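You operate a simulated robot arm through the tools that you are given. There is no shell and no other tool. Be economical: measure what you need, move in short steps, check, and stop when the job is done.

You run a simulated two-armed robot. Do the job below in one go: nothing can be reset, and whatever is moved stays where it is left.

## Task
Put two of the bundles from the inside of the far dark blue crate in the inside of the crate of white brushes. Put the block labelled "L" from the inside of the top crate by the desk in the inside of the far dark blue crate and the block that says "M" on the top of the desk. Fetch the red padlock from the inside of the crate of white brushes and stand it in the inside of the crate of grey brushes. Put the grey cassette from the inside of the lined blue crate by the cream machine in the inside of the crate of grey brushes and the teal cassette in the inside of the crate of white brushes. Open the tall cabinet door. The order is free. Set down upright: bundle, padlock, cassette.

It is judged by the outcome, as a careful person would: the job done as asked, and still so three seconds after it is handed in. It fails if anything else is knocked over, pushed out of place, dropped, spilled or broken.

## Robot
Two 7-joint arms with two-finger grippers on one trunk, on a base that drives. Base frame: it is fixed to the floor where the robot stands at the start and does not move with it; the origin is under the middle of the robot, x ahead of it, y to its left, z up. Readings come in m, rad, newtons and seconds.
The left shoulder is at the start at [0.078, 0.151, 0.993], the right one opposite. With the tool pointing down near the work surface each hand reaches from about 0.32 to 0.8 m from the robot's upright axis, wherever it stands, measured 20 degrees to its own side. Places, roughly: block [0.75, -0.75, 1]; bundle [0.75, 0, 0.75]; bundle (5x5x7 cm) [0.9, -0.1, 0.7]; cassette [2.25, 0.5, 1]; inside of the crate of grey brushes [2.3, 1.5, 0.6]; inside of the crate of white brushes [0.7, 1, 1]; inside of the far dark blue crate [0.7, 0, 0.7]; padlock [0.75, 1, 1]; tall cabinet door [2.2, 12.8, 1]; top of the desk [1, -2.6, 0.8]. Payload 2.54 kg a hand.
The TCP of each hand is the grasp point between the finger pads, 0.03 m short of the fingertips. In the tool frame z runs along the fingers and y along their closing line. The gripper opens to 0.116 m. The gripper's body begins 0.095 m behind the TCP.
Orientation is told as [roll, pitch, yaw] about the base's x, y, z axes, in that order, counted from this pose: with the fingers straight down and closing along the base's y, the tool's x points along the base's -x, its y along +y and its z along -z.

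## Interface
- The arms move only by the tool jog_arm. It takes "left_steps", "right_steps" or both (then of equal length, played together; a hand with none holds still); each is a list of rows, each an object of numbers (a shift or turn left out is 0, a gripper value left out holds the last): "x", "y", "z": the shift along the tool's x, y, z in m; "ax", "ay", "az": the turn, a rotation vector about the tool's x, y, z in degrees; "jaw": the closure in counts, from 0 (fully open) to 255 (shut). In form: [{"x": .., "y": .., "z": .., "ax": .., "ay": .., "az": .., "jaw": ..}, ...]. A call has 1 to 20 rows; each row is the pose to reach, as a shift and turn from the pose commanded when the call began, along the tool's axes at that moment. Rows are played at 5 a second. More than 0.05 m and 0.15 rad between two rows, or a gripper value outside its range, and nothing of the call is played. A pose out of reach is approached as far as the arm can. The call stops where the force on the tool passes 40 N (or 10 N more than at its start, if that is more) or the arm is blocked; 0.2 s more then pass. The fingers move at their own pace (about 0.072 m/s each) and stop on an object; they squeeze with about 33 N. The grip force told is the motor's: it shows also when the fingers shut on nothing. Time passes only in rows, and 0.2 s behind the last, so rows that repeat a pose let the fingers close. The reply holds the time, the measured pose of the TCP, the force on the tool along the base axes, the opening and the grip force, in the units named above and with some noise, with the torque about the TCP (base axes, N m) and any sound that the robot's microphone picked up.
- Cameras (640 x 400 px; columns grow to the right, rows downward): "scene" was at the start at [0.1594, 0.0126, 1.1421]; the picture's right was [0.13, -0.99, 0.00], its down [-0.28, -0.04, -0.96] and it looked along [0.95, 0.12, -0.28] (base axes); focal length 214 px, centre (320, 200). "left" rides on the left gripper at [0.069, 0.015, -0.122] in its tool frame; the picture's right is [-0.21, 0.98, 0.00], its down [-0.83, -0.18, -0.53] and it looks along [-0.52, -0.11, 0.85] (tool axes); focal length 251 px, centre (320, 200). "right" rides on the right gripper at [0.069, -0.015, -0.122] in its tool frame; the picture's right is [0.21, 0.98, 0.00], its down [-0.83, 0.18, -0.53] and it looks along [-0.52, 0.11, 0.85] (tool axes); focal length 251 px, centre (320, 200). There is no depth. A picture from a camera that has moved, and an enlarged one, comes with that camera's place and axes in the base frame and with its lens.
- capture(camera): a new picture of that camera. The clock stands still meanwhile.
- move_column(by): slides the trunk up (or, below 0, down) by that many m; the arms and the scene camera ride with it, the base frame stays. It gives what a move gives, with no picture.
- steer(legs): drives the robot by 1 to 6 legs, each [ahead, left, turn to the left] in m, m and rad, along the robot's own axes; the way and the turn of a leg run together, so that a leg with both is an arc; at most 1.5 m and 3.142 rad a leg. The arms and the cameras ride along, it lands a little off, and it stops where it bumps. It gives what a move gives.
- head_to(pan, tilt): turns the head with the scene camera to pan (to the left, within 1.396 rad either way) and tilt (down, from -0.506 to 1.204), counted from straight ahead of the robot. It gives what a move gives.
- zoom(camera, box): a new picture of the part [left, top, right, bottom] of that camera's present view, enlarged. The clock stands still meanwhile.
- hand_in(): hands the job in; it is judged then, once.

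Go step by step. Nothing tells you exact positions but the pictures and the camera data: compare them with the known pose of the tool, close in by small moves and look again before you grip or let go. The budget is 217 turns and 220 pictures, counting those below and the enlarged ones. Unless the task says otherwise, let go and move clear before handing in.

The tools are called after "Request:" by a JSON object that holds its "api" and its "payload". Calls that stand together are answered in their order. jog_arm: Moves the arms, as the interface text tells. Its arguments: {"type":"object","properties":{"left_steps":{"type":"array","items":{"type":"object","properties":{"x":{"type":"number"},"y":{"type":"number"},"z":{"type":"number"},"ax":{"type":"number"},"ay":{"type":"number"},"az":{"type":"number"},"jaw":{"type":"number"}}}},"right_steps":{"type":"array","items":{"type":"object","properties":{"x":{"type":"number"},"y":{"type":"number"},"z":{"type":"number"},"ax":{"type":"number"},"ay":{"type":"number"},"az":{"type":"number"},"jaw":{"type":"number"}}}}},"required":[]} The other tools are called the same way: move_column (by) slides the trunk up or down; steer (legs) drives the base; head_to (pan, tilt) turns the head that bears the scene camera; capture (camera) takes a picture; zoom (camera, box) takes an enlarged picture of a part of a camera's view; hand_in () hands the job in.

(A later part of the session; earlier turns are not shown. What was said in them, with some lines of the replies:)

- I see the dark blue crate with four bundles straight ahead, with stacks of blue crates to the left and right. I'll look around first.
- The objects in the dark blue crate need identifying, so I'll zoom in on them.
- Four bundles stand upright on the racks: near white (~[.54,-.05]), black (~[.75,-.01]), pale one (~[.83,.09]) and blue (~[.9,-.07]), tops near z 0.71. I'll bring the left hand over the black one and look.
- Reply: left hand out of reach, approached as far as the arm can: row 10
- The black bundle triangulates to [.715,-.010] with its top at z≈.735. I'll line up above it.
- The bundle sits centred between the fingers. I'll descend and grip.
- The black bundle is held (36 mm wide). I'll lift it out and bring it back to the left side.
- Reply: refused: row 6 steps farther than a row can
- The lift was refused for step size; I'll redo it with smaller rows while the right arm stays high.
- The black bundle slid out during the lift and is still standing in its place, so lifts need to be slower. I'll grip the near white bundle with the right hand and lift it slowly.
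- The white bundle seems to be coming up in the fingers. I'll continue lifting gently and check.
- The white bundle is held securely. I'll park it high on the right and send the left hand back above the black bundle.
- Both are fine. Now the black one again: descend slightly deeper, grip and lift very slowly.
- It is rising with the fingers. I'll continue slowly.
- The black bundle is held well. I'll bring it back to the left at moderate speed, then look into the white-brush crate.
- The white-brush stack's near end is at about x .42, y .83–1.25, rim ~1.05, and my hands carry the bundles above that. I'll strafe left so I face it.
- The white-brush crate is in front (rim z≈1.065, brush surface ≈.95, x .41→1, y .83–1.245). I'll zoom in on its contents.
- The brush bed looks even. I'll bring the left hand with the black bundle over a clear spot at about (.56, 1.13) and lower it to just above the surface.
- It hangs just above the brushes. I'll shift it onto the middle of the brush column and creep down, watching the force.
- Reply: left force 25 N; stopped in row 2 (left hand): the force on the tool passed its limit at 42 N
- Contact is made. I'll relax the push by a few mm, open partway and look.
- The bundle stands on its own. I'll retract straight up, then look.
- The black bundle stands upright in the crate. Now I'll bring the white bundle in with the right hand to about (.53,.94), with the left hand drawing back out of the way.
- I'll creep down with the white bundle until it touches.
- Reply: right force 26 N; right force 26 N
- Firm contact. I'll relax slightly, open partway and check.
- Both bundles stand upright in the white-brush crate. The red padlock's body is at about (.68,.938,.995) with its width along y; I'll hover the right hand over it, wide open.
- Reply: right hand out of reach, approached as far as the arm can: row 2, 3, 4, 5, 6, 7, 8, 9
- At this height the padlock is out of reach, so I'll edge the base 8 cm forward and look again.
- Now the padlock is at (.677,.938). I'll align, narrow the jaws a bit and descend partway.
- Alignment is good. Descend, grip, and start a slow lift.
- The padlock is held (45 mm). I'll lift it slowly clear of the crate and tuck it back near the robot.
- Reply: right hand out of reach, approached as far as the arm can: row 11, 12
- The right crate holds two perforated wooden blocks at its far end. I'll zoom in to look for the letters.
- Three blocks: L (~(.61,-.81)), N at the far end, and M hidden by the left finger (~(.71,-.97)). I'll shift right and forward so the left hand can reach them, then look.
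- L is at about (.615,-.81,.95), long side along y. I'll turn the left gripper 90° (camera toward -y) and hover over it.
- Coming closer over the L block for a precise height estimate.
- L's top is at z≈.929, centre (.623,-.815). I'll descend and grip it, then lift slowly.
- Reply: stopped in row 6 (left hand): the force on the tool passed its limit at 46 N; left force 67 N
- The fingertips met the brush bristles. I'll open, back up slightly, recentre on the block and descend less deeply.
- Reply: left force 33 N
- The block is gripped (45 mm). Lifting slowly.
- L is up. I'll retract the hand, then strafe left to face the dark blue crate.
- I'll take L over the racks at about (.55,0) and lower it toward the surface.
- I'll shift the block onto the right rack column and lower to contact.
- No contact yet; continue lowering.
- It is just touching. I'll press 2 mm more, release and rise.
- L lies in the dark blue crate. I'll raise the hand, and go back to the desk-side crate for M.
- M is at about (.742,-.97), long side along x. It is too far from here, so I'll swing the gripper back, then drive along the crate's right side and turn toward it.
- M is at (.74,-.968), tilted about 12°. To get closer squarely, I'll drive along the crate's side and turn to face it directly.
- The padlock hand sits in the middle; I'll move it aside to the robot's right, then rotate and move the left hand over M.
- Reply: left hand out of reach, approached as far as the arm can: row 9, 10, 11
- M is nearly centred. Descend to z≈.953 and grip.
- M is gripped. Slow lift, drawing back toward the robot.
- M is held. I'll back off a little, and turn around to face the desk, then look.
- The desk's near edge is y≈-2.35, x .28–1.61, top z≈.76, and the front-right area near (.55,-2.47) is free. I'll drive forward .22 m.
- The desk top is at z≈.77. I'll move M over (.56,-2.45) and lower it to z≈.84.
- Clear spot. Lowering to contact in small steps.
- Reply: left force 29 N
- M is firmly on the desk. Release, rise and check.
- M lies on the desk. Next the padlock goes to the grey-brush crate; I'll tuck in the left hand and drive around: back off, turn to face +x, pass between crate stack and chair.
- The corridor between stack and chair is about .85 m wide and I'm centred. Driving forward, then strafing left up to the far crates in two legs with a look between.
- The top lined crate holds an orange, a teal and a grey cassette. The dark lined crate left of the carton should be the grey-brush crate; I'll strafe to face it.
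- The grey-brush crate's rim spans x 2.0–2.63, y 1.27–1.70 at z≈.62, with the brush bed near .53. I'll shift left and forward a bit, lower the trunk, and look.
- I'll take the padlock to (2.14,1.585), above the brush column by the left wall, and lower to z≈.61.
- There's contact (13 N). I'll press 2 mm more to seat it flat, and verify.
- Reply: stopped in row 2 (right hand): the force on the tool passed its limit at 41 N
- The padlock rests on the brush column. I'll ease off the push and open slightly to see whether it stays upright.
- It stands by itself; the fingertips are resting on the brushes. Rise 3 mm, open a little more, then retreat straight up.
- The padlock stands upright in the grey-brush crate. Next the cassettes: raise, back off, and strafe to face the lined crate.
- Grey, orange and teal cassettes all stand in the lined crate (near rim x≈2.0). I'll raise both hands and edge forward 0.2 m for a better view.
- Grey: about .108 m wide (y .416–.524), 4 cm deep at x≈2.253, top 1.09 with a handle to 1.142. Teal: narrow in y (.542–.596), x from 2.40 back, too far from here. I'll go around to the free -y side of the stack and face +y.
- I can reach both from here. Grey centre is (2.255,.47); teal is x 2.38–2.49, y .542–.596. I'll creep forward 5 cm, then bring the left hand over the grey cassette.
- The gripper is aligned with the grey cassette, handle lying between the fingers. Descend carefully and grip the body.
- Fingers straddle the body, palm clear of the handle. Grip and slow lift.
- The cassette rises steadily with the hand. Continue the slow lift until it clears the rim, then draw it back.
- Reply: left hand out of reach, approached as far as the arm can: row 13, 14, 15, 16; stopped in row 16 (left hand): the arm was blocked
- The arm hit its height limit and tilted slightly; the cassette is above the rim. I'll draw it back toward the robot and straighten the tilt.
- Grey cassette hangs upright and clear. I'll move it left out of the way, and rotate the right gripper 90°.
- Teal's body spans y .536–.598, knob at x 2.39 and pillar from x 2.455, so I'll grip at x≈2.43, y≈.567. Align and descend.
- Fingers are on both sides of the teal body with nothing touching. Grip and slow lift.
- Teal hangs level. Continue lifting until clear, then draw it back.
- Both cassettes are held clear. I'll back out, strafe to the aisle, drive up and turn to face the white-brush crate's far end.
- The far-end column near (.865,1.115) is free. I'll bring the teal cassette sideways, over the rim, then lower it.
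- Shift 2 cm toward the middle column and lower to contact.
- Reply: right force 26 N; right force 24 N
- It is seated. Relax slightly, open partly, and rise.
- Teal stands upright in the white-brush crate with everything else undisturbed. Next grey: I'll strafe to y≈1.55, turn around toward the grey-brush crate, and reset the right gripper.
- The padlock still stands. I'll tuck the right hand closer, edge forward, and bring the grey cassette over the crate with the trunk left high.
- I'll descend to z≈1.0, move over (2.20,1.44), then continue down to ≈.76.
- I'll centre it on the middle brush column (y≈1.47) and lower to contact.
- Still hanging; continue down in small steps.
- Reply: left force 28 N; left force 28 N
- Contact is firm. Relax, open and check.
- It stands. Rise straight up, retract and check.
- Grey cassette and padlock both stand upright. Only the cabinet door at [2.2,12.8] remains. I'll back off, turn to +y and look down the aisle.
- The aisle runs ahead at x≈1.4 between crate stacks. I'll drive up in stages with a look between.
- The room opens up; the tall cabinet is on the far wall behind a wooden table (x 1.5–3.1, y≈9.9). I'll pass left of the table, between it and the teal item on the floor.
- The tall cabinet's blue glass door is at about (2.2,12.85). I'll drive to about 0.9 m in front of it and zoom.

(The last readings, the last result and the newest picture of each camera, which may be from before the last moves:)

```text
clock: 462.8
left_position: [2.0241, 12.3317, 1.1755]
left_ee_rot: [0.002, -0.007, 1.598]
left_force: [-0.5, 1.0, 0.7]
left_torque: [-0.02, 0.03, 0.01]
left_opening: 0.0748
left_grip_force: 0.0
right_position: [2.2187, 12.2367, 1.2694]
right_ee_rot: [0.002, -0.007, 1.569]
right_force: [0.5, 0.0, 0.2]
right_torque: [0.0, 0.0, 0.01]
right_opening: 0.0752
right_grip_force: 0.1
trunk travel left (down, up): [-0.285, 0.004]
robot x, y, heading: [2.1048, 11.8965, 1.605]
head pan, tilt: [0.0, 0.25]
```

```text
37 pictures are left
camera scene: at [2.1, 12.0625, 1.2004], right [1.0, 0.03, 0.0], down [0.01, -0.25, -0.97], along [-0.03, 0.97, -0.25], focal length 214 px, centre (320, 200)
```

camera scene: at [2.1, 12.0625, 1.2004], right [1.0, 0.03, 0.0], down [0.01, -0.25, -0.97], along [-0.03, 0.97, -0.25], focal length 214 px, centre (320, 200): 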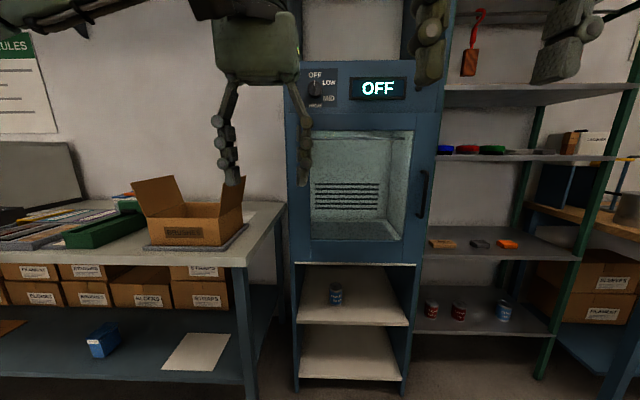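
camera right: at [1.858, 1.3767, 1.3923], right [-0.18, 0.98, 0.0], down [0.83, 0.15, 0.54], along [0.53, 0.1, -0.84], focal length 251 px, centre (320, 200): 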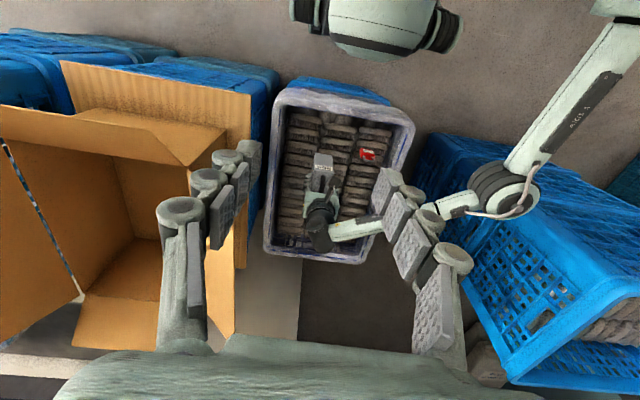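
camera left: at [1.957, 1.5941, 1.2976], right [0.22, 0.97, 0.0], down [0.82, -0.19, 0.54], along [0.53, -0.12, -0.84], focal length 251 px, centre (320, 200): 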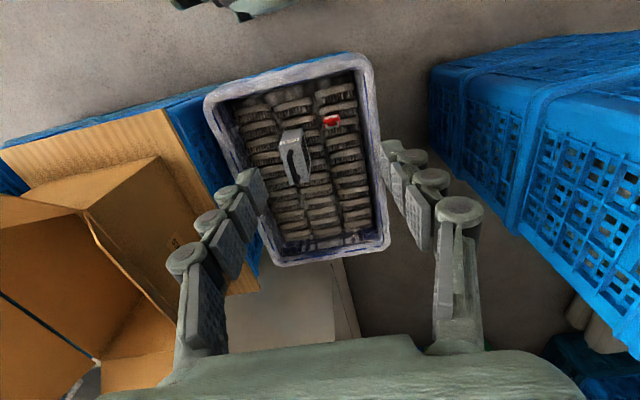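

Request:
{"api": "zoom", "payload": {"camera": "scene", "box": [280, 60, 460, 280]}}

Request:
{"api": "zoom", "payload": {"camera": "scene", "box": [390, 140, 450, 240]}}

Request:
{"api": "capture", "payload": {"camera": "right"}}

```text
1.82 times, centred on (370, 170) of scene
camera zoom: at [2.1, 12.0625, 1.2004], right [1.0, 0.03, 0.0], down [0.01, -0.25, -0.97], along [-0.03, 0.97, -0.25], focal length 390 px, centre (229, 254)
```

zoom: 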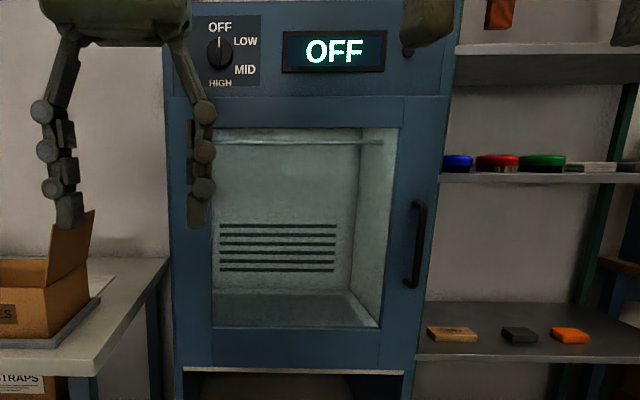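

```text
4.00 times, centred on (420, 190) of scene
camera zoom: at [2.1, 12.0625, 1.2004], right [1.0, 0.03, 0.0], down [0.01, -0.25, -0.97], along [-0.03, 0.97, -0.25], focal length 858 px, centre (-80, 240)
```

zoom: 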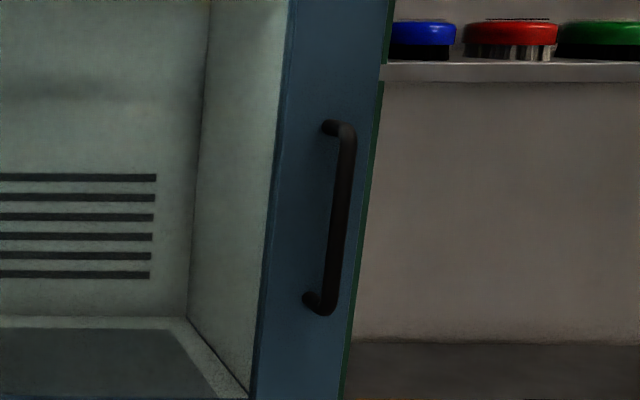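

```text
34 pictures are left
camera right: at [2.234, 12.1688, 1.3925], right [-0.98, -0.21, 0.0], down [-0.18, 0.82, 0.54], along [-0.12, 0.53, -0.84], focal length 251 px, centre (320, 200)
```

right: 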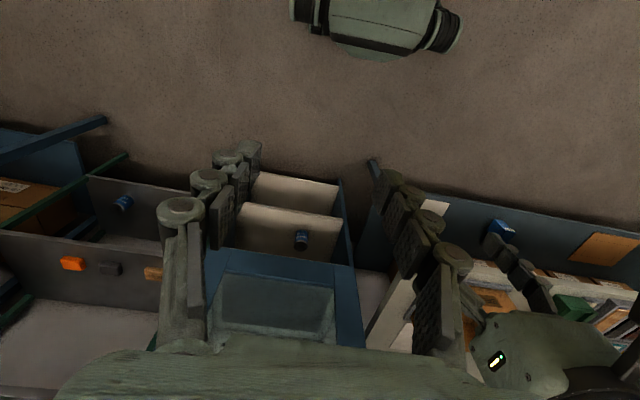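

The cabinet's glass door has a vertical bar handle at about x 2.435, z .94–1.12, y≈12.80, hinged on the left. I'll shift right, tuck the left hand, extend the right and tilt its fingers to point forward.

Request:
{"api": "steer", "payload": {"legs": [[0, -0.18, -0.034]]}}

Request:
{"api": "jog_arm", "payload": {"left_steps": [{"x": 0.02, "y": 0.04}, {"x": 0.04, "y": 0.08}, {"x": 0.06, "y": 0.12}, {"x": 0.08, "y": 0.16}, {"x": 0.1, "y": 0.2}, {"x": 0.1, "y": 0.2}, {"x": 0.1, "y": 0.2}, {"x": 0.1, "y": 0.2}], "right_steps": [{"x": -0.03, "z": 0.02, "jaw": 0}, {"x": -0.06, "z": 0.04}, {"x": -0.09, "z": 0.06}, {"x": -0.12, "z": 0.08}, {"x": -0.15, "z": 0.1}, {"x": -0.18, "z": 0.12}, {"x": -0.21, "z": 0.14}, {"x": -0.24, "z": 0.16}]}}

Request:
{"api": "jog_arm", "payload": {"right_steps": [{"ay": -7.5}, {"ay": -15}, {"ay": -22.5}, {"ay": -30}, {"ay": -37.5}, {"ay": -45}, {"ay": -52.5}, {"ay": -60}, {"ay": -67.5}, {"ay": -75}, {"ay": -82.5}, {"ay": -90}]}}

Request:
{"api": "capture", "payload": {"camera": "right"}}

Request:
{"api": "capture", "payload": {"camera": "scene"}}

```text
clock: 465.1
left_position: [2.2233, 12.3382, 1.1762]
left_ee_rot: [0.003, -0.008, 1.566]
left_force: [-0.7, 0.4, -0.2]
left_torque: [0.0, -0.03, 0.03]
left_opening: 0.075
left_grip_force: 0.1
right_position: [2.4132, 12.2367, 1.2689]
right_ee_rot: [0.003, -0.006, 1.534]
right_force: [0.1, 0.4, -0.1]
right_torque: [0.0, 0.0, 0.03]
right_opening: 0.0749
right_grip_force: 0.0
trunk travel left (down, up): [-0.285, 0.004]
robot x, y, heading: [2.2918, 11.9067, 1.572]
head pan, tilt: [0.0, 0.25]
```

```text
clock: 466.9
left_position: [2.0239, 12.2413, 1.1735]
left_ee_rot: [0.004, -0.005, 1.565]
left_force: [-0.2, 0.6, 0.0]
left_torque: [-0.04, -0.03, 0.02]
left_opening: 0.0749
left_grip_force: 0.1
right_position: [2.4219, 12.478, 1.1133]
right_ee_rot: [0.004, -0.007, 1.535]
right_force: [0.3, 0.0, 0.5]
right_torque: [0.01, 0.0, 0.02]
right_opening: 0.1158
right_grip_force: 0.0
trunk travel left (down, up): [-0.285, 0.004]
robot x, y, heading: [2.2899, 11.9001, 1.571]
head pan, tilt: [0.0, 0.25]
```

```text
clock: 469.6
left_position: [2.0219, 12.2371, 1.1745]
left_ee_rot: [0.002, -0.009, 1.565]
left_force: [-0.8, -1.1, -0.4]
left_torque: [0.07, -0.04, 0.0]
left_opening: 0.0753
left_grip_force: 0.1
right_position: [2.419, 12.4761, 1.1142]
right_ee_rot: [2.917, -1.557, -1.382]
right_force: [0.3, -0.2, -0.5]
right_torque: [0.03, -0.03, -0.04]
right_opening: 0.116
right_grip_force: 0.0
trunk travel left (down, up): [-0.285, 0.004]
robot x, y, heading: [2.2903, 11.9059, 1.575]
head pan, tilt: [0.0, 0.25]
```

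```text
33 pictures are left
camera right: at [2.4302, 12.356, 1.0446], right [-0.98, 0.04, -0.21], down [-0.2, -0.54, 0.82], along [-0.08, 0.84, 0.53], focal length 251 px, centre (320, 200)
```

right: 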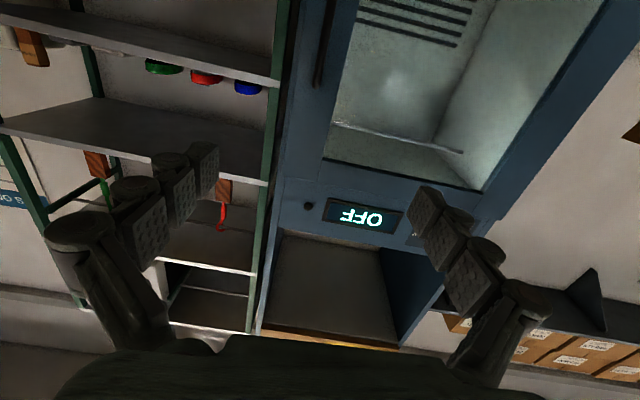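

```text
32 pictures are left
camera scene: at [2.287, 12.0644, 1.2007], right [1.0, 0.0, 0.0], down [0.0, -0.25, -0.97], along [0.0, 0.97, -0.25], focal length 214 px, centre (320, 200)
```

scene: 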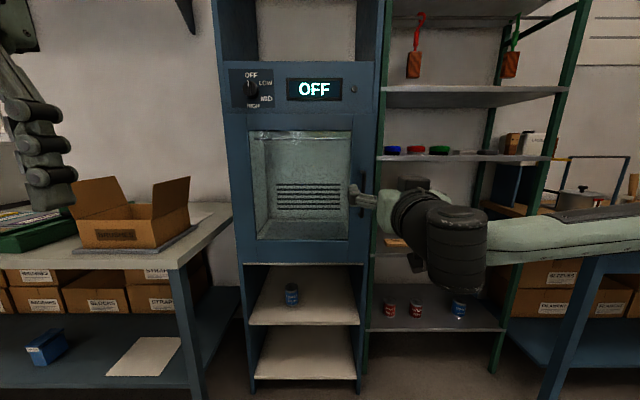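

The right hand now points forward and works. The bar is at about (2.442,12.815,1.03). I'll drive forward .17 m, align laterally and vertically, then look.

Request:
{"api": "steer", "payload": {"legs": [[0.17, 0, 0]]}}

Request:
{"api": "jog_arm", "payload": {"right_steps": [{"x": 0.03, "y": -0.006}, {"x": 0.06, "y": -0.012}, {"x": 0.079, "y": -0.016}]}}

Request:
{"api": "capture", "payload": {"camera": "right"}}

Request:
{"api": "zoom", "payload": {"camera": "scene", "box": [220, 60, 460, 280]}}

```text
clock: 471.0
left_position: [2.0221, 12.4121, 1.173]
left_ee_rot: [0.003, -0.003, 1.567]
left_force: [-0.4, -0.2, -0.6]
left_torque: [0.0, -0.02, 0.02]
left_opening: 0.0751
left_grip_force: 0.2
right_position: [2.4197, 12.6518, 1.1114]
right_ee_rot: [2.877, -1.564, -1.34]
right_force: [-0.6, 0.5, 0.2]
right_torque: [0.03, -0.03, -0.01]
right_opening: 0.116
right_grip_force: 0.1
trunk travel left (down, up): [-0.285, 0.004]
robot x, y, heading: [2.2906, 12.0771, 1.575]
head pan, tilt: [0.0, 0.25]
```

```text
clock: 471.8
left_position: [2.022, 12.4118, 1.1735]
left_ee_rot: [0.004, -0.008, 1.567]
left_force: [0.3, -0.2, -0.2]
left_torque: [0.03, 0.02, 0.01]
left_opening: 0.0752
left_grip_force: 0.1
right_position: [2.4218, 12.6507, 1.0396]
right_ee_rot: [2.818, -1.565, -1.286]
right_force: [-0.4, 0.2, 0.0]
right_torque: [-0.02, 0.01, -0.04]
right_opening: 0.1159
right_grip_force: 0.0
right hand out of reach, approached as far as the arm can: row 3
trunk travel left (down, up): [-0.285, 0.004]
robot x, y, heading: [2.29, 12.0812, 1.575]
head pan, tilt: [0.0, 0.25]
```

```text
31 pictures are left
camera right: at [2.4325, 12.5293, 0.9718], right [-0.98, 0.04, -0.21], down [-0.2, -0.53, 0.82], along [-0.08, 0.85, 0.53], focal length 251 px, centre (320, 200)
```

right: 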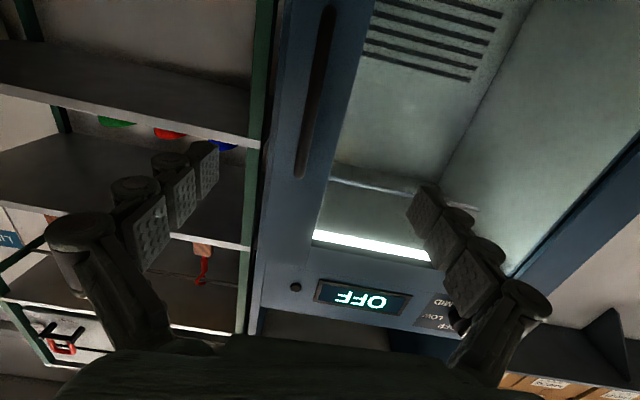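

```text
1.82 times, centred on (340, 170) of scene
camera zoom: at [2.2875, 12.2389, 1.2003], right [1.0, 0.0, 0.0], down [0.0, -0.25, -0.97], along [0.0, 0.97, -0.25], focal length 390 px, centre (284, 254)
```

zoom: 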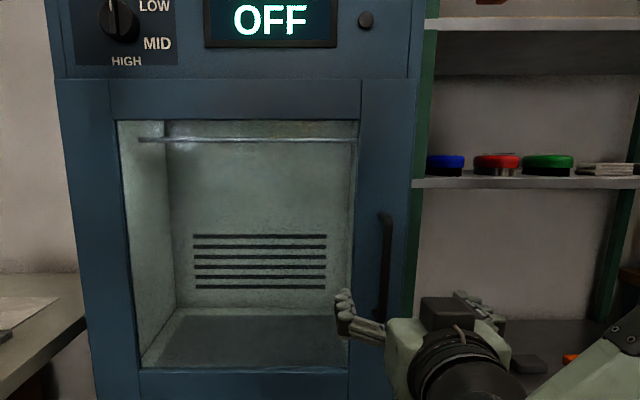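

The bar lines up with the fingers. I'll shift 1 cm right and approach with the base, leaving the last centimetres for the arm.

Request:
{"api": "jog_arm", "payload": {"right_steps": [{"y": -0.009}]}}

Request:
{"api": "steer", "payload": {"legs": [[0.1, 0, -0.004]]}}

Request:
{"api": "capture", "payload": {"camera": "right"}}

Request:
{"api": "zoom", "payload": {"camera": "scene", "box": [300, 130, 460, 290]}}

```text
clock: 472.2
left_position: [2.0214, 12.4118, 1.1732]
left_ee_rot: [0.003, -0.008, 1.566]
left_force: [0.4, 0.2, -0.8]
left_torque: [0.01, 0.01, -0.02]
left_opening: 0.0751
left_grip_force: 0.0
right_position: [2.4258, 12.6466, 1.0431]
right_ee_rot: [2.529, -1.566, -0.998]
right_force: [-0.1, 0.1, -0.3]
right_torque: [0.03, -0.03, -0.01]
right_opening: 0.1159
right_grip_force: 0.1
right hand out of reach, approached as far as the arm can: row 1
trunk travel left (down, up): [-0.285, 0.004]
robot x, y, heading: [2.2879, 12.078, 1.575]
head pan, tilt: [0.0, 0.25]
```

```text
clock: 473.4
left_position: [2.0243, 12.5116, 1.174]
left_ee_rot: [0.003, -0.005, 1.561]
left_force: [-0.4, 0.3, 0.1]
left_torque: [-0.05, -0.01, 0.0]
left_opening: 0.0752
left_grip_force: 0.0
right_position: [2.4293, 12.747, 1.0431]
right_ee_rot: [2.505, -1.567, -0.979]
right_force: [0.5, 0.5, -0.2]
right_torque: [0.03, 0.0, 0.03]
right_opening: 0.116
right_grip_force: 0.0
trunk travel left (down, up): [-0.285, 0.004]
robot x, y, heading: [2.2859, 12.1796, 1.565]
head pan, tilt: [0.0, 0.25]
```

```text
29 pictures are left
camera right: at [2.4379, 12.6252, 0.9748], right [-0.98, 0.04, -0.21], down [-0.2, -0.53, 0.82], along [-0.08, 0.85, 0.52], focal length 251 px, centre (320, 200)
```

right: 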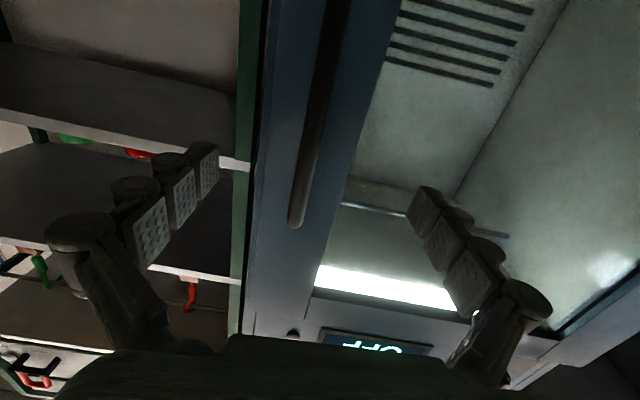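

```text
2.50 times, centred on (380, 210) of scene
camera zoom: at [2.2882, 12.3385, 1.2002], right [1.0, 0.0, 0.0], down [0.0, -0.25, -0.97], along [0.0, 0.97, -0.25], focal length 536 px, centre (170, 175)
```

zoom: 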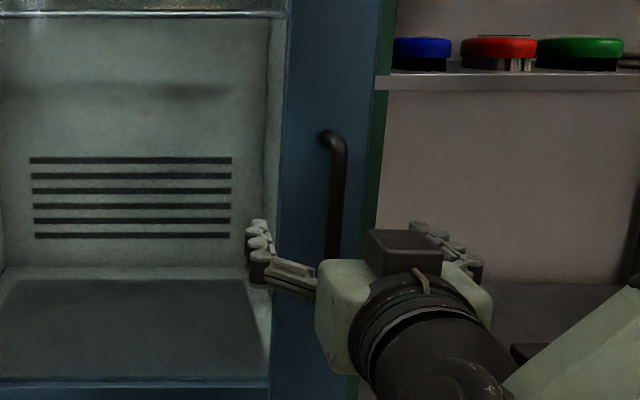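

Bar is ~1 cm right of centre and ~6–7 cm ahead. Final base nudge, then close.

Request:
{"api": "steer", "payload": {"legs": [[0.062, -0.009, 0.004]]}}

Request:
{"api": "capture", "payload": {"camera": "right"}}

```text
clock: 474.4
left_position: [2.0307, 12.5736, 1.1737]
left_ee_rot: [0.004, -0.004, 1.566]
left_force: [-0.3, 0.7, 0.2]
left_torque: [-0.05, 0.02, -0.01]
left_opening: 0.075
left_grip_force: 0.1
right_position: [2.4354, 12.8094, 1.0442]
right_ee_rot: [2.473, -1.569, -0.942]
right_force: [0.3, -0.3, -0.1]
right_torque: [0.04, 0.01, 0.05]
right_opening: 0.116
right_grip_force: 0.0
trunk travel left (down, up): [-0.285, 0.004]
robot x, y, heading: [2.3008, 12.2368, 1.574]
head pan, tilt: [0.0, 0.25]
```

```text
27 pictures are left
camera right: at [2.4452, 12.6883, 0.9749], right [-0.98, 0.04, -0.21], down [-0.2, -0.53, 0.82], along [-0.08, 0.85, 0.52], focal length 251 px, centre (320, 200)
```

right: 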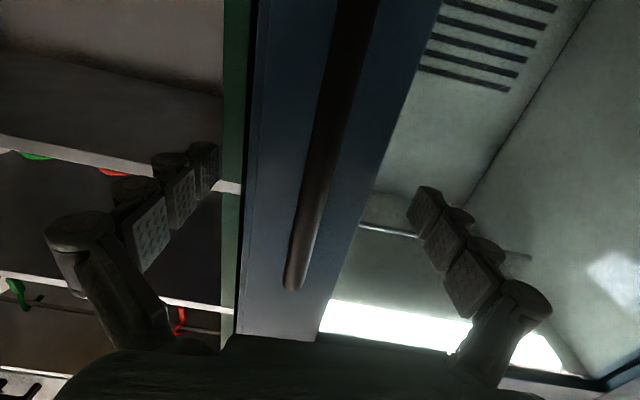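

The bar is between the finger pads. Closing.

Request:
{"api": "jog_arm", "payload": {"right_steps": [{"jaw": 130}, {"jaw": 220}, {"jaw": 255}, {"jaw": 255}, {"jaw": 255}, {"jaw": 255}, {"jaw": 255}]}}

Request:
{"api": "capture", "payload": {"camera": "right"}}

```text
clock: 475.5
left_position: [2.0293, 12.571, 1.1741]
left_ee_rot: [0.001, -0.01, 1.568]
left_force: [-0.4, 0.6, 0.3]
left_torque: [0.0, 0.06, 0.01]
left_opening: 0.0747
left_grip_force: 0.1
right_position: [2.4217, 12.8053, 1.0432]
right_ee_rot: [-2.672, -1.57, -2.045]
right_force: [-12.2, -6.0, 2.2]
right_torque: [-0.2, -0.1, 2.75]
right_opening: 0.0443
right_grip_force: 44.8
trunk travel left (down, up): [-0.285, 0.004]
robot x, y, heading: [2.2966, 12.2388, 1.574]
head pan, tilt: [0.0, 0.25]
stopped in row 5 (right hand): the force on the tool passed its limit at 48 N (the readings are from after the stop); the commanded pose is now the measured one
```

```text
26 pictures are left
camera right: at [2.4368, 12.6842, 0.9759], right [-0.98, 0.01, -0.21], down [-0.18, -0.53, 0.83], along [-0.11, 0.85, 0.52], focal length 251 px, centre (320, 200)
```

right: 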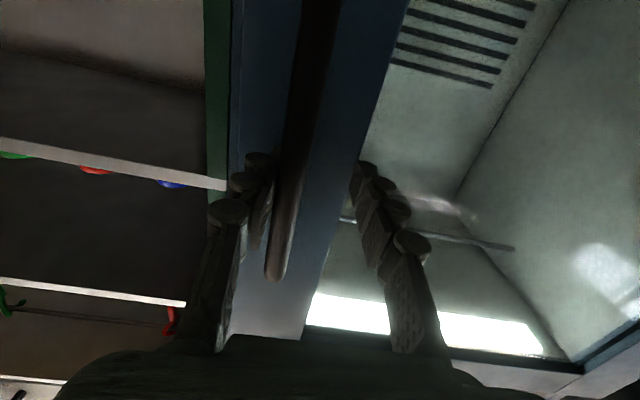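

The outer finger met the bar first. I'll open, shift the base 2 cm right and close again.

Request:
{"api": "jog_arm", "payload": {"right_steps": [{"jaw": 150}, {"jaw": 120}, {"jaw": 120}]}}

Request:
{"api": "steer", "payload": {"legs": [[0, -0.021, 0]]}}

Request:
{"api": "capture", "payload": {"camera": "right"}}

```text
clock: 476.3
left_position: [2.0312, 12.5719, 1.174]
left_ee_rot: [0.002, -0.007, 1.57]
left_force: [-0.1, -0.1, 0.1]
left_torque: [-0.01, 0.01, -0.02]
left_opening: 0.0748
left_grip_force: 0.1
right_position: [2.4286, 12.8081, 1.0423]
right_ee_rot: [0.396, -1.569, 1.151]
right_force: [-1.3, 1.1, -0.2]
right_torque: [-0.02, 0.02, 0.0]
right_opening: 0.0615
right_grip_force: 0.1
trunk travel left (down, up): [-0.285, 0.004]
robot x, y, heading: [2.3019, 12.2351, 1.572]
head pan, tilt: [0.0, 0.25]
```

```text
clock: 477.3
left_position: [2.0497, 12.5728, 1.1746]
left_ee_rot: [0.002, -0.008, 1.57]
left_force: [-0.6, -0.1, 0.3]
left_torque: [0.02, -0.01, -0.01]
left_opening: 0.0753
left_grip_force: 0.0
right_position: [2.4393, 12.8055, 1.0435]
right_ee_rot: [2.094, -1.569, -0.519]
right_force: [0.4, -3.1, 1.4]
right_torque: [-0.31, -0.02, 0.03]
right_opening: 0.0121
right_grip_force: 37.2
trunk travel left (down, up): [-0.285, 0.004]
robot x, y, heading: [2.3153, 12.2384, 1.576]
head pan, tilt: [0.0, 0.25]
stopped in leg 1: the force on the tool passed its limit at 44 N (the readings are from after the stop); the commanded pose is now the measured one
```

```text
25 pictures are left
camera right: at [2.4546, 12.6845, 0.9757], right [-0.98, 0.0, -0.21], down [-0.18, -0.54, 0.83], along [-0.12, 0.84, 0.52], focal length 251 px, centre (320, 200)
```

right: 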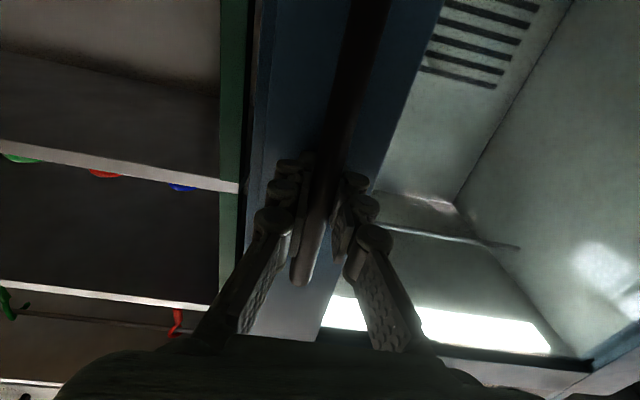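

The gripper closed on the bar (12 mm). I'll pull with the base, arcing about the left hinge, starting with a small angle.

Request:
{"api": "steer", "payload": {"legs": [[-0.056, 0.094, -0.15]]}}

Request:
{"api": "capture", "payload": {"camera": "scene"}}

```text
clock: 478.9
left_position: [2.0068, 12.5594, 1.1745]
left_ee_rot: [0.002, -0.007, 1.418]
left_force: [-0.2, -0.2, -0.1]
left_torque: [0.05, 0.0, 0.0]
left_opening: 0.0753
left_grip_force: 0.1
right_position: [2.4277, 12.732, 1.044]
right_ee_rot: [1.534, -1.57, -0.11]
right_force: [0.2, 0.4, 0.1]
right_torque: [-0.04, 0.0, 0.0]
right_opening: 0.0614
right_grip_force: 0.1
trunk travel left (down, up): [-0.285, 0.004]
robot x, y, heading: [2.2256, 12.1868, 1.42]
head pan, tilt: [0.0, 0.25]
```

```text
24 pictures are left
camera scene: at [2.2436, 12.349, 1.2004], right [0.99, -0.15, 0.0], down [-0.04, -0.24, -0.97], along [0.14, 0.96, -0.25], focal length 214 px, centre (320, 200)
```

scene: 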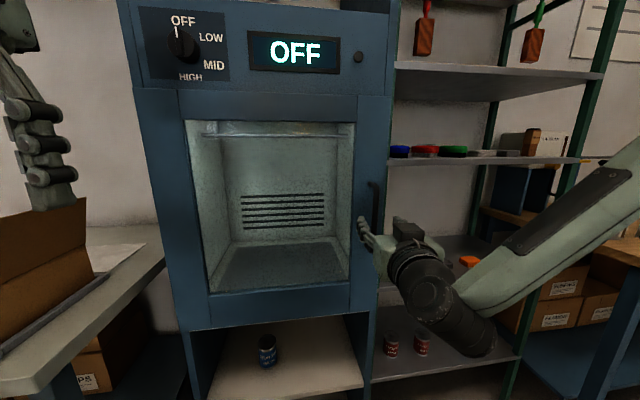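

The jaws had followed my earlier "partly open" command and let go; the door stayed shut. I'll retrace the arc and close explicitly.

Request:
{"api": "steer", "payload": {"legs": [[0.056, -0.094, 0.15]]}}

Request:
{"api": "capture", "payload": {"camera": "right"}}

```text
clock: 480.5
left_position: [2.0556, 12.5719, 1.1742]
left_ee_rot: [0.001, -0.006, 1.561]
left_force: [-0.3, -0.3, 0.4]
left_torque: [-0.03, -0.02, 0.0]
left_opening: 0.0751
left_grip_force: 0.0
right_position: [2.4472, 12.8029, 1.0422]
right_ee_rot: [1.192, -1.569, 0.372]
right_force: [0.9, 0.7, 0.2]
right_torque: [0.04, -0.01, 0.02]
right_opening: 0.0614
right_grip_force: 0.1
trunk travel left (down, up): [-0.285, 0.004]
robot x, y, heading: [2.318, 12.2382, 1.568]
head pan, tilt: [0.0, 0.25]
```

```text
23 pictures are left
camera right: at [2.461, 12.6815, 0.9752], right [-0.98, 0.01, -0.21], down [-0.18, -0.53, 0.83], along [-0.11, 0.85, 0.52], focal length 251 px, centre (320, 200)
```

right: 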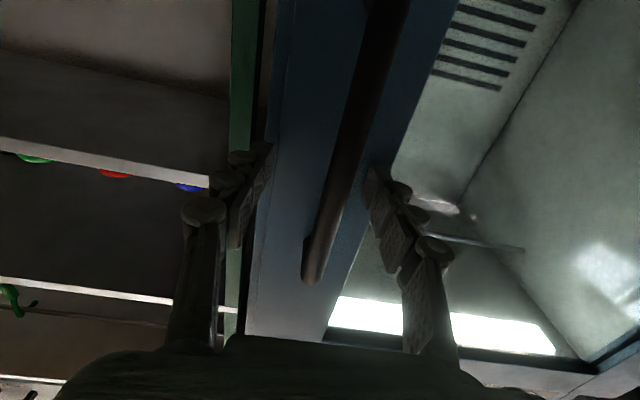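

Request:
{"api": "steer", "payload": {"legs": [[0, 0.009, 0]]}}

Request:
{"api": "jog_arm", "payload": {"right_steps": [{"jaw": 180}, {"jaw": 220}, {"jaw": 255}, {"jaw": 255}, {"jaw": 255}, {"jaw": 255}]}}

Request:
{"api": "jog_arm", "payload": {"right_steps": [{"jaw": 255}, {"jaw": 255}, {"jaw": 255}]}}

```text
clock: 481.2
left_position: [2.0447, 12.5717, 1.1733]
left_ee_rot: [0.002, -0.006, 1.56]
left_force: [-0.4, -0.9, 0.4]
left_torque: [0.02, -0.03, 0.01]
left_opening: 0.0749
left_grip_force: 0.0
right_position: [2.4375, 12.8032, 1.0427]
right_ee_rot: [0.96, -1.571, 0.606]
right_force: [0.5, 0.3, -1.4]
right_torque: [0.01, -0.01, 0.04]
right_opening: 0.0614
right_grip_force: 0.1
trunk travel left (down, up): [-0.285, 0.004]
robot x, y, heading: [2.3122, 12.2374, 1.565]
head pan, tilt: [0.0, 0.25]
```

```text
clock: 482.6
left_position: [2.0473, 12.5721, 1.1743]
left_ee_rot: [0.003, -0.008, 1.56]
left_force: [1.1, 0.0, -0.1]
left_torque: [0.0, 0.01, 0.0]
left_opening: 0.0751
left_grip_force: 0.2
right_position: [2.4383, 12.8038, 1.0436]
right_ee_rot: [1.651, -1.568, -0.089]
right_force: [7.6, 0.1, 1.6]
right_torque: [-0.07, -0.11, 0.02]
right_opening: 0.0122
right_grip_force: 37.9
trunk travel left (down, up): [-0.285, 0.004]
robot x, y, heading: [2.3117, 12.2374, 1.564]
head pan, tilt: [0.0, 0.25]
```

```text
clock: 483.4
left_position: [2.0475, 12.5726, 1.1752]
left_ee_rot: [0.003, -0.007, 1.561]
left_force: [-0.1, -0.1, 0.0]
left_torque: [-0.01, -0.03, 0.0]
left_opening: 0.0752
left_grip_force: 0.1
right_position: [2.4386, 12.8031, 1.0416]
right_ee_rot: [1.678, -1.568, -0.115]
right_force: [9.1, -0.9, 0.4]
right_torque: [-0.1, -0.08, 0.1]
right_opening: 0.0125
right_grip_force: 37.5
trunk travel left (down, up): [-0.285, 0.004]
robot x, y, heading: [2.313, 12.2369, 1.564]
head pan, tilt: [0.0, 0.25]
```

Gripped firmly (12 mm). Now pull with the arc.

Request:
{"api": "steer", "payload": {"legs": [[-0.056, 0.094, -0.15]]}}

Request:
{"api": "capture", "payload": {"camera": "scene"}}

```text
clock: 485.0
left_position: [2.0061, 12.5599, 1.1759]
left_ee_rot: [0.004, -0.007, 1.407]
left_force: [0.0, 0.9, -0.7]
left_torque: [-0.01, -0.01, 0.03]
left_opening: 0.0748
left_grip_force: 0.0
right_position: [2.4277, 12.7292, 1.0427]
right_ee_rot: [1.723, -1.568, -0.313]
right_force: [22.6, -5.4, 4.6]
right_torque: [-0.36, -0.13, 0.12]
right_opening: 0.0121
right_grip_force: 37.0
trunk travel left (down, up): [-0.285, 0.004]
robot x, y, heading: [2.216, 12.1886, 1.412]
head pan, tilt: [0.0, 0.25]
```

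```text
22 pictures are left
camera scene: at [2.2397, 12.3474, 1.2005], right [0.99, -0.16, 0.0], down [-0.04, -0.24, -0.97], along [0.15, 0.96, -0.25], focal length 214 px, centre (320, 200)
```

scene: 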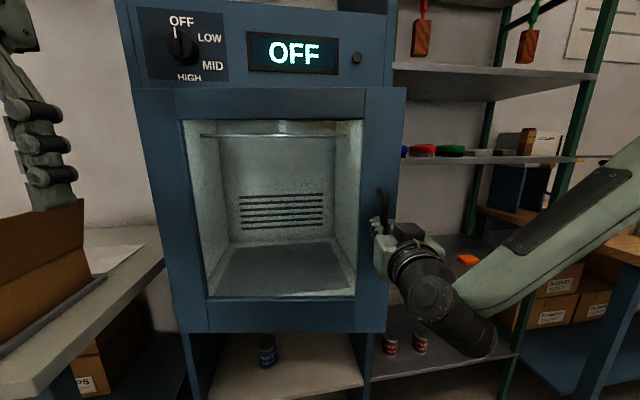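

The door is coming open. I'll continue the arc in small legs with a slight correction for the sideways force.

Request:
{"api": "steer", "payload": {"legs": [[-0.08, 0.116, -0.2]]}}

Request:
{"api": "steer", "payload": {"legs": [[-0.078, 0.12, -0.2]]}}

Request:
{"api": "capture", "payload": {"camera": "scene"}}

```text
clock: 486.8
left_position: [1.9456, 12.5491, 1.1742]
left_ee_rot: [0.003, -0.008, 1.206]
left_force: [0.1, 0.3, -0.2]
left_torque: [-0.04, -0.01, -0.03]
left_opening: 0.0748
left_grip_force: 0.0
right_position: [2.3939, 12.628, 1.0429]
right_ee_rot: [1.59, -1.568, -0.383]
right_force: [7.1, -3.6, 2.0]
right_torque: [-0.27, 0.0, 0.08]
right_opening: 0.012
right_grip_force: 37.4
trunk travel left (down, up): [-0.285, 0.004]
robot x, y, heading: [2.0767, 12.1407, 1.217]
head pan, tilt: [0.0, 0.25]
```

```text
clock: 488.6
left_position: [1.8882, 12.5524, 1.1726]
left_ee_rot: [0.003, -0.008, 1.01]
left_force: [0.3, -0.3, 0.4]
left_torque: [-0.02, 0.01, 0.0]
left_opening: 0.0749
left_grip_force: 0.0
right_position: [2.3426, 12.543, 1.0443]
right_ee_rot: [0.949, -1.57, 0.061]
right_force: [-4.1, 2.8, -1.4]
right_torque: [-0.19, 0.11, -0.01]
right_opening: 0.0118
right_grip_force: 37.2
trunk travel left (down, up): [-0.285, 0.004]
robot x, y, heading: [1.9335, 12.1237, 1.012]
head pan, tilt: [0.0, 0.25]
```

```text
21 pictures are left
camera scene: at [2.0205, 12.2651, 1.2004], right [0.85, -0.53, 0.0], down [-0.13, -0.21, -0.97], along [0.51, 0.82, -0.25], focal length 214 px, centre (320, 200)
```

scene: 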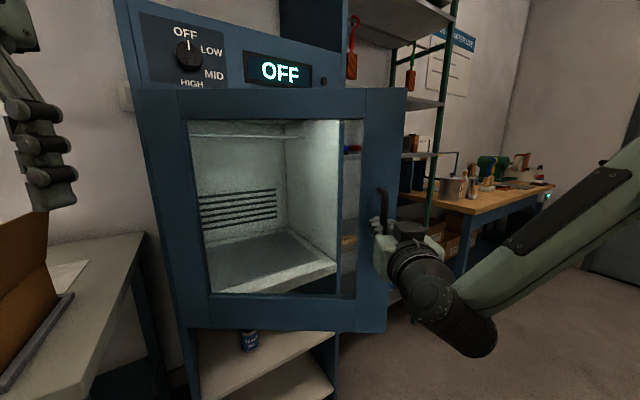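

About 30° open. I'll lift the left hand a bit for clearance over the bench, then continue the arc.

Request:
{"api": "jog_arm", "payload": {"left_steps": [{"z": -0.04, "x": 0.02, "y": -0.03}, {"z": -0.08, "x": 0.04, "y": -0.06}, {"z": -0.1, "x": 0.06, "y": -0.09}]}}

Request:
{"api": "steer", "payload": {"legs": [[-0.078, 0.12, -0.2]]}}

Request:
{"api": "steer", "payload": {"legs": [[-0.078, 0.12, -0.2]]}}

Request:
{"api": "head_to", "payload": {"pan": 0.5, "tilt": 0.45}}

Request:
{"api": "capture", "payload": {"camera": "scene"}}

```text
refused: row 1 steps farther than a row can; nothing moved
```

```text
clock: 490.4
left_position: [1.838, 12.5624, 1.1743]
left_ee_rot: [-0.002, -0.006, 0.82]
left_force: [1.0, -1.5, -0.2]
left_torque: [0.04, 0.03, 0.01]
left_opening: 0.0753
left_grip_force: 0.0
right_position: [2.276, 12.4702, 1.0433]
right_ee_rot: [0.55, -1.569, 0.296]
right_force: [-4.0, 4.9, -1.1]
right_torque: [-0.23, 0.25, 0.12]
right_opening: 0.0122
right_grip_force: 37.4
trunk travel left (down, up): [-0.285, 0.004]
robot x, y, heading: [1.8061, 12.1342, 0.825]
head pan, tilt: [0.0, 0.25]
stopped in leg 1: the force on the tool passed its limit at 41 N (the readings are from after the stop); the commanded pose is now the measured one
```

```text
clock: 492.5
left_position: [1.7837, 12.5857, 1.1738]
left_ee_rot: [0.0, -0.006, 0.623]
left_force: [-0.1, 0.5, 0.4]
left_torque: [0.01, -0.01, -0.01]
left_opening: 0.0753
left_grip_force: 0.1
right_position: [2.1929, 12.4142, 1.043]
right_ee_rot: [0.262, -1.567, 0.404]
right_force: [-1.9, 3.7, 0.8]
right_torque: [-0.07, 0.19, 0.1]
right_opening: 0.0122
right_grip_force: 37.3
trunk travel left (down, up): [-0.285, 0.004]
robot x, y, heading: [1.669, 12.1753, 0.626]
head pan, tilt: [0.0, 0.25]
stopped in leg 1: the force on the tool passed its limit at 41 N (the readings are from after the stop); the commanded pose is now the measured one
```

```text
clock: 493.4
left_position: [1.784, 12.5853, 1.173]
left_ee_rot: [0.0, -0.007, 0.624]
left_force: [0.2, 1.0, -0.2]
left_torque: [0.02, 0.01, 0.02]
left_opening: 0.0751
left_grip_force: 0.0
right_position: [2.1938, 12.4144, 1.0425]
right_ee_rot: [-0.02, -1.57, 0.684]
right_force: [-3.7, 7.1, -1.5]
right_torque: [0.08, -0.03, -0.06]
right_opening: 0.0121
right_grip_force: 36.8
trunk travel left (down, up): [-0.285, 0.004]
robot x, y, heading: [1.6704, 12.1736, 0.627]
head pan, tilt: [0.499, 0.45]
```

```text
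20 pictures are left
camera scene: at [1.762, 12.2969, 1.1816], right [0.9, -0.43, 0.0], down [-0.19, -0.39, -0.9], along [0.39, 0.81, -0.44], focal length 214 px, centre (320, 200)
```

scene: 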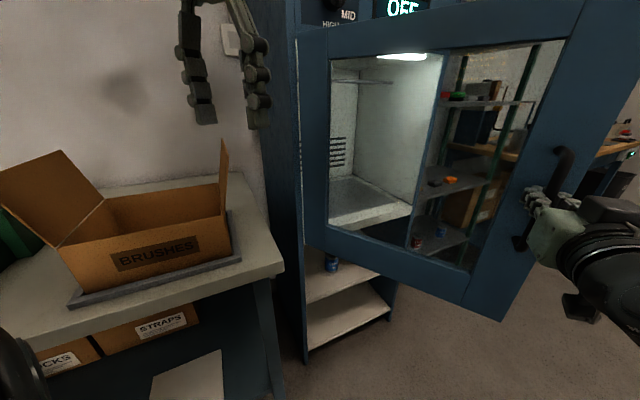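

The door is about 54° open. I'll finish by translating the base only (moving away from the bench), letting the bar pivot in the grip.

Request:
{"api": "steer", "payload": {"legs": [[-0.105, 0.022, 0]]}}

Request:
{"api": "steer", "payload": {"legs": [[-0.098, 0.044, 0]]}}

Request:
{"api": "capture", "payload": {"camera": "scene"}}

```text
clock: 494.6
left_position: [1.6857, 12.5456, 1.1718]
left_ee_rot: [-0.004, -0.006, 0.624]
left_force: [-0.4, 0.4, -0.2]
left_torque: [0.01, -0.01, 0.01]
left_opening: 0.075
left_grip_force: 0.0
right_position: [2.0936, 12.3749, 1.0426]
right_ee_rot: [-0.788, -1.564, 1.452]
right_force: [-9.9, 35.0, -3.3]
right_torque: [0.44, -0.06, -0.44]
right_opening: 0.0124
right_grip_force: 37.2
trunk travel left (down, up): [-0.285, 0.004]
robot x, y, heading: [1.5737, 12.1314, 0.621]
head pan, tilt: [0.499, 0.45]
```

```text
clock: 495.8
left_position: [1.583, 12.5256, 1.1709]
left_ee_rot: [-0.003, -0.007, 0.625]
left_force: [-0.7, -0.5, 0.5]
left_torque: [0.0, -0.07, 0.0]
left_opening: 0.0751
left_grip_force: 0.0
right_position: [1.9897, 12.358, 1.0423]
right_ee_rot: [-0.806, -1.565, 1.486]
right_force: [-2.0, 43.7, -2.1]
right_torque: [0.27, 0.22, -0.34]
right_opening: 0.0124
right_grip_force: 37.7
trunk travel left (down, up): [-0.285, 0.004]
robot x, y, heading: [1.469, 12.1091, 0.626]
head pan, tilt: [0.499, 0.45]
```

```text
19 pictures are left
camera scene: at [1.5613, 12.2366, 1.1811], right [0.9, -0.43, 0.0], down [-0.18, -0.4, -0.9], along [0.38, 0.81, -0.44], focal length 214 px, centre (320, 200)
```

scene: 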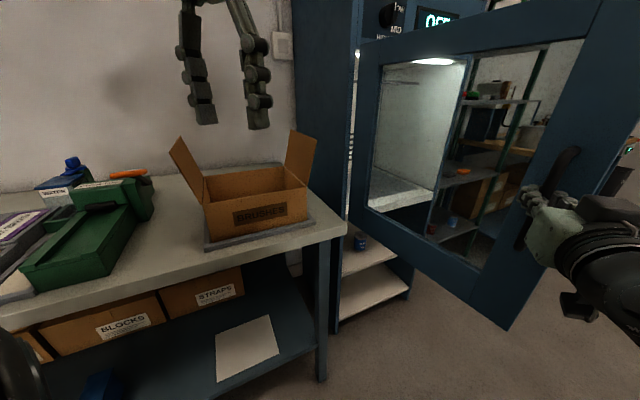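

About 77° open. I'll relieve the radial pull slightly, then open the gripper and back away from the handle.

Request:
{"api": "steer", "payload": {"legs": [[0.006, 0.01, 0]]}}

Request:
{"api": "jog_arm", "payload": {"right_steps": [{"jaw": 200}, {"jaw": 120}, {"jaw": 40}, {"jaw": 0}, {"jaw": 0}, {"jaw": 0}]}}

Request:
{"api": "capture", "payload": {"camera": "right"}}

```text
clock: 496.6
left_position: [1.5822, 12.5264, 1.176]
left_ee_rot: [0.006, -0.01, 0.624]
left_force: [1.4, -0.3, -0.2]
left_torque: [0.02, 0.02, -0.03]
left_opening: 0.0754
left_grip_force: 0.0
right_position: [1.9911, 12.3583, 1.0429]
right_ee_rot: [1.161, -1.565, -0.489]
right_force: [2.0, -41.9, -5.4]
right_torque: [0.22, -0.38, 0.14]
right_opening: 0.0121
right_grip_force: 37.2
trunk travel left (down, up): [-0.285, 0.004]
robot x, y, heading: [1.4657, 12.1199, 0.629]
head pan, tilt: [0.499, 0.45]
```

```text
clock: 498.0
left_position: [1.5818, 12.5317, 1.1744]
left_ee_rot: [0.002, -0.006, 0.625]
left_force: [-0.4, 0.4, -0.4]
left_torque: [-0.01, 0.01, 0.01]
left_opening: 0.0752
left_grip_force: 0.1
right_position: [1.9911, 12.3627, 1.0428]
right_ee_rot: [0.157, -1.566, 0.513]
right_force: [0.4, 1.0, 0.2]
right_torque: [0.0, 0.01, 0.01]
right_opening: 0.116
right_grip_force: 0.0
trunk travel left (down, up): [-0.285, 0.004]
robot x, y, heading: [1.4688, 12.1196, 0.633]
head pan, tilt: [0.499, 0.45]
```

```text
18 pictures are left
camera right: at [1.9044, 12.2747, 0.9752], right [-0.61, 0.77, -0.21], down [-0.53, -0.19, 0.83], along [0.59, 0.62, 0.52], focal length 251 px, centre (320, 200)
```

right: 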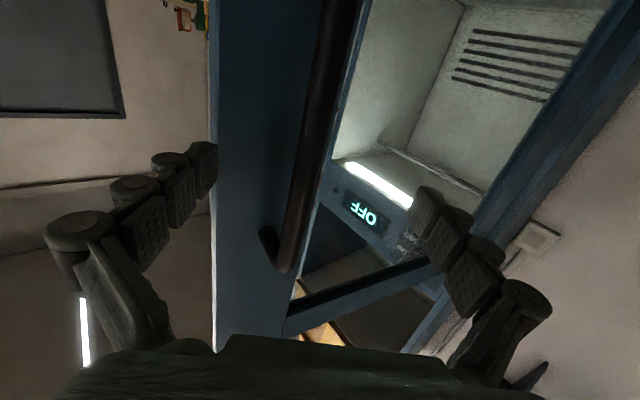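

Released. Backing straight away from the door, then checking its position.

Request:
{"api": "steer", "payload": {"legs": [[-0.25, 0, 0], [-0.25, 0, 0]]}}

Request:
{"api": "head_to", "payload": {"pan": 0.1, "tilt": 0.25}}

Request:
{"api": "capture", "payload": {"camera": "scene"}}

```text
clock: 501.2
left_position: [1.1743, 12.2344, 1.1739]
left_ee_rot: [0.001, -0.008, 0.625]
left_force: [-0.4, -0.3, 0.3]
left_torque: [0.0, -0.01, -0.04]
left_opening: 0.0751
left_grip_force: 0.0
right_position: [1.5829, 12.0648, 1.0428]
right_ee_rot: [0.174, -1.567, 0.495]
right_force: [-0.2, -0.6, 0.7]
right_torque: [-0.02, 0.0, -0.02]
right_opening: 0.1159
right_grip_force: 0.0
trunk travel left (down, up): [-0.285, 0.004]
robot x, y, heading: [1.0636, 11.8217, 0.628]
head pan, tilt: [0.499, 0.45]
```

```text
clock: 502.1
left_position: [1.1736, 12.2341, 1.1743]
left_ee_rot: [0.0, -0.007, 0.623]
left_force: [0.1, -1.2, -0.3]
left_torque: [0.03, -0.01, 0.0]
left_opening: 0.075
left_grip_force: 0.0
right_position: [1.5837, 12.065, 1.0425]
right_ee_rot: [0.138, -1.566, 0.535]
right_force: [0.0, 0.0, 0.3]
right_torque: [-0.01, -0.01, 0.01]
right_opening: 0.1161
right_grip_force: 0.0
trunk travel left (down, up): [-0.285, 0.004]
robot x, y, heading: [1.0634, 11.8242, 0.63]
head pan, tilt: [0.099, 0.25]
```

```text
17 pictures are left
camera scene: at [1.1838, 11.9248, 1.2003], right [0.67, -0.74, 0.0], down [-0.18, -0.17, -0.97], along [0.72, 0.65, -0.25], focal length 214 px, centre (320, 200)
```

scene: 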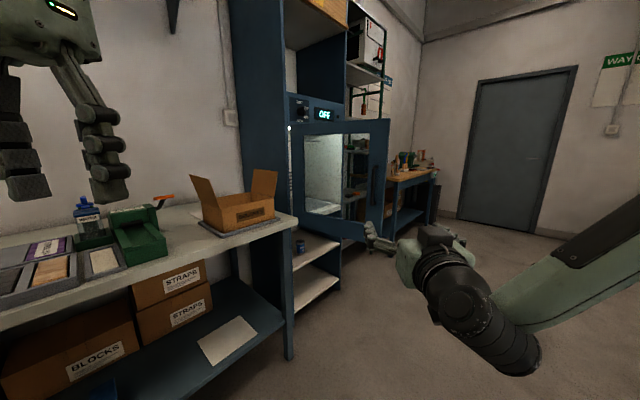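

All the parts are done: two bundles and the teal cassette are in the white-brush crate, and L is in the dark blue crate. M is on the desk, the padlock and grey cassette are in the grey-brush crate, and the cabinet door stands about 77° open. Both hands are empty and clear, so I'm handing in.

Request:
{"api": "hand_in", "payload": {}}

```text
The job is handed in.
```

I handed the job in with every part done, and nothing appeared knocked over or pushed out of place. I didn't go back to re-check the crates after driving to the cabinet.

- **Bundles:** the black and the near white bundle stand upright in the crate of white brushes. The black one slipped out of the grip on the first lift, stayed standing, and was fine on the second try.
- **Blocks:** L is in the far dark blue crate, and M is on top of the desk.
- **Padlock:** the red padlock stands upright in the crate of grey brushes.
- **Cassettes:** grey stands in the crate of grey brushes, and teal in the crate of white brushes.
- **Cabinet door:** it is open about 77°, not fully back to 90°.
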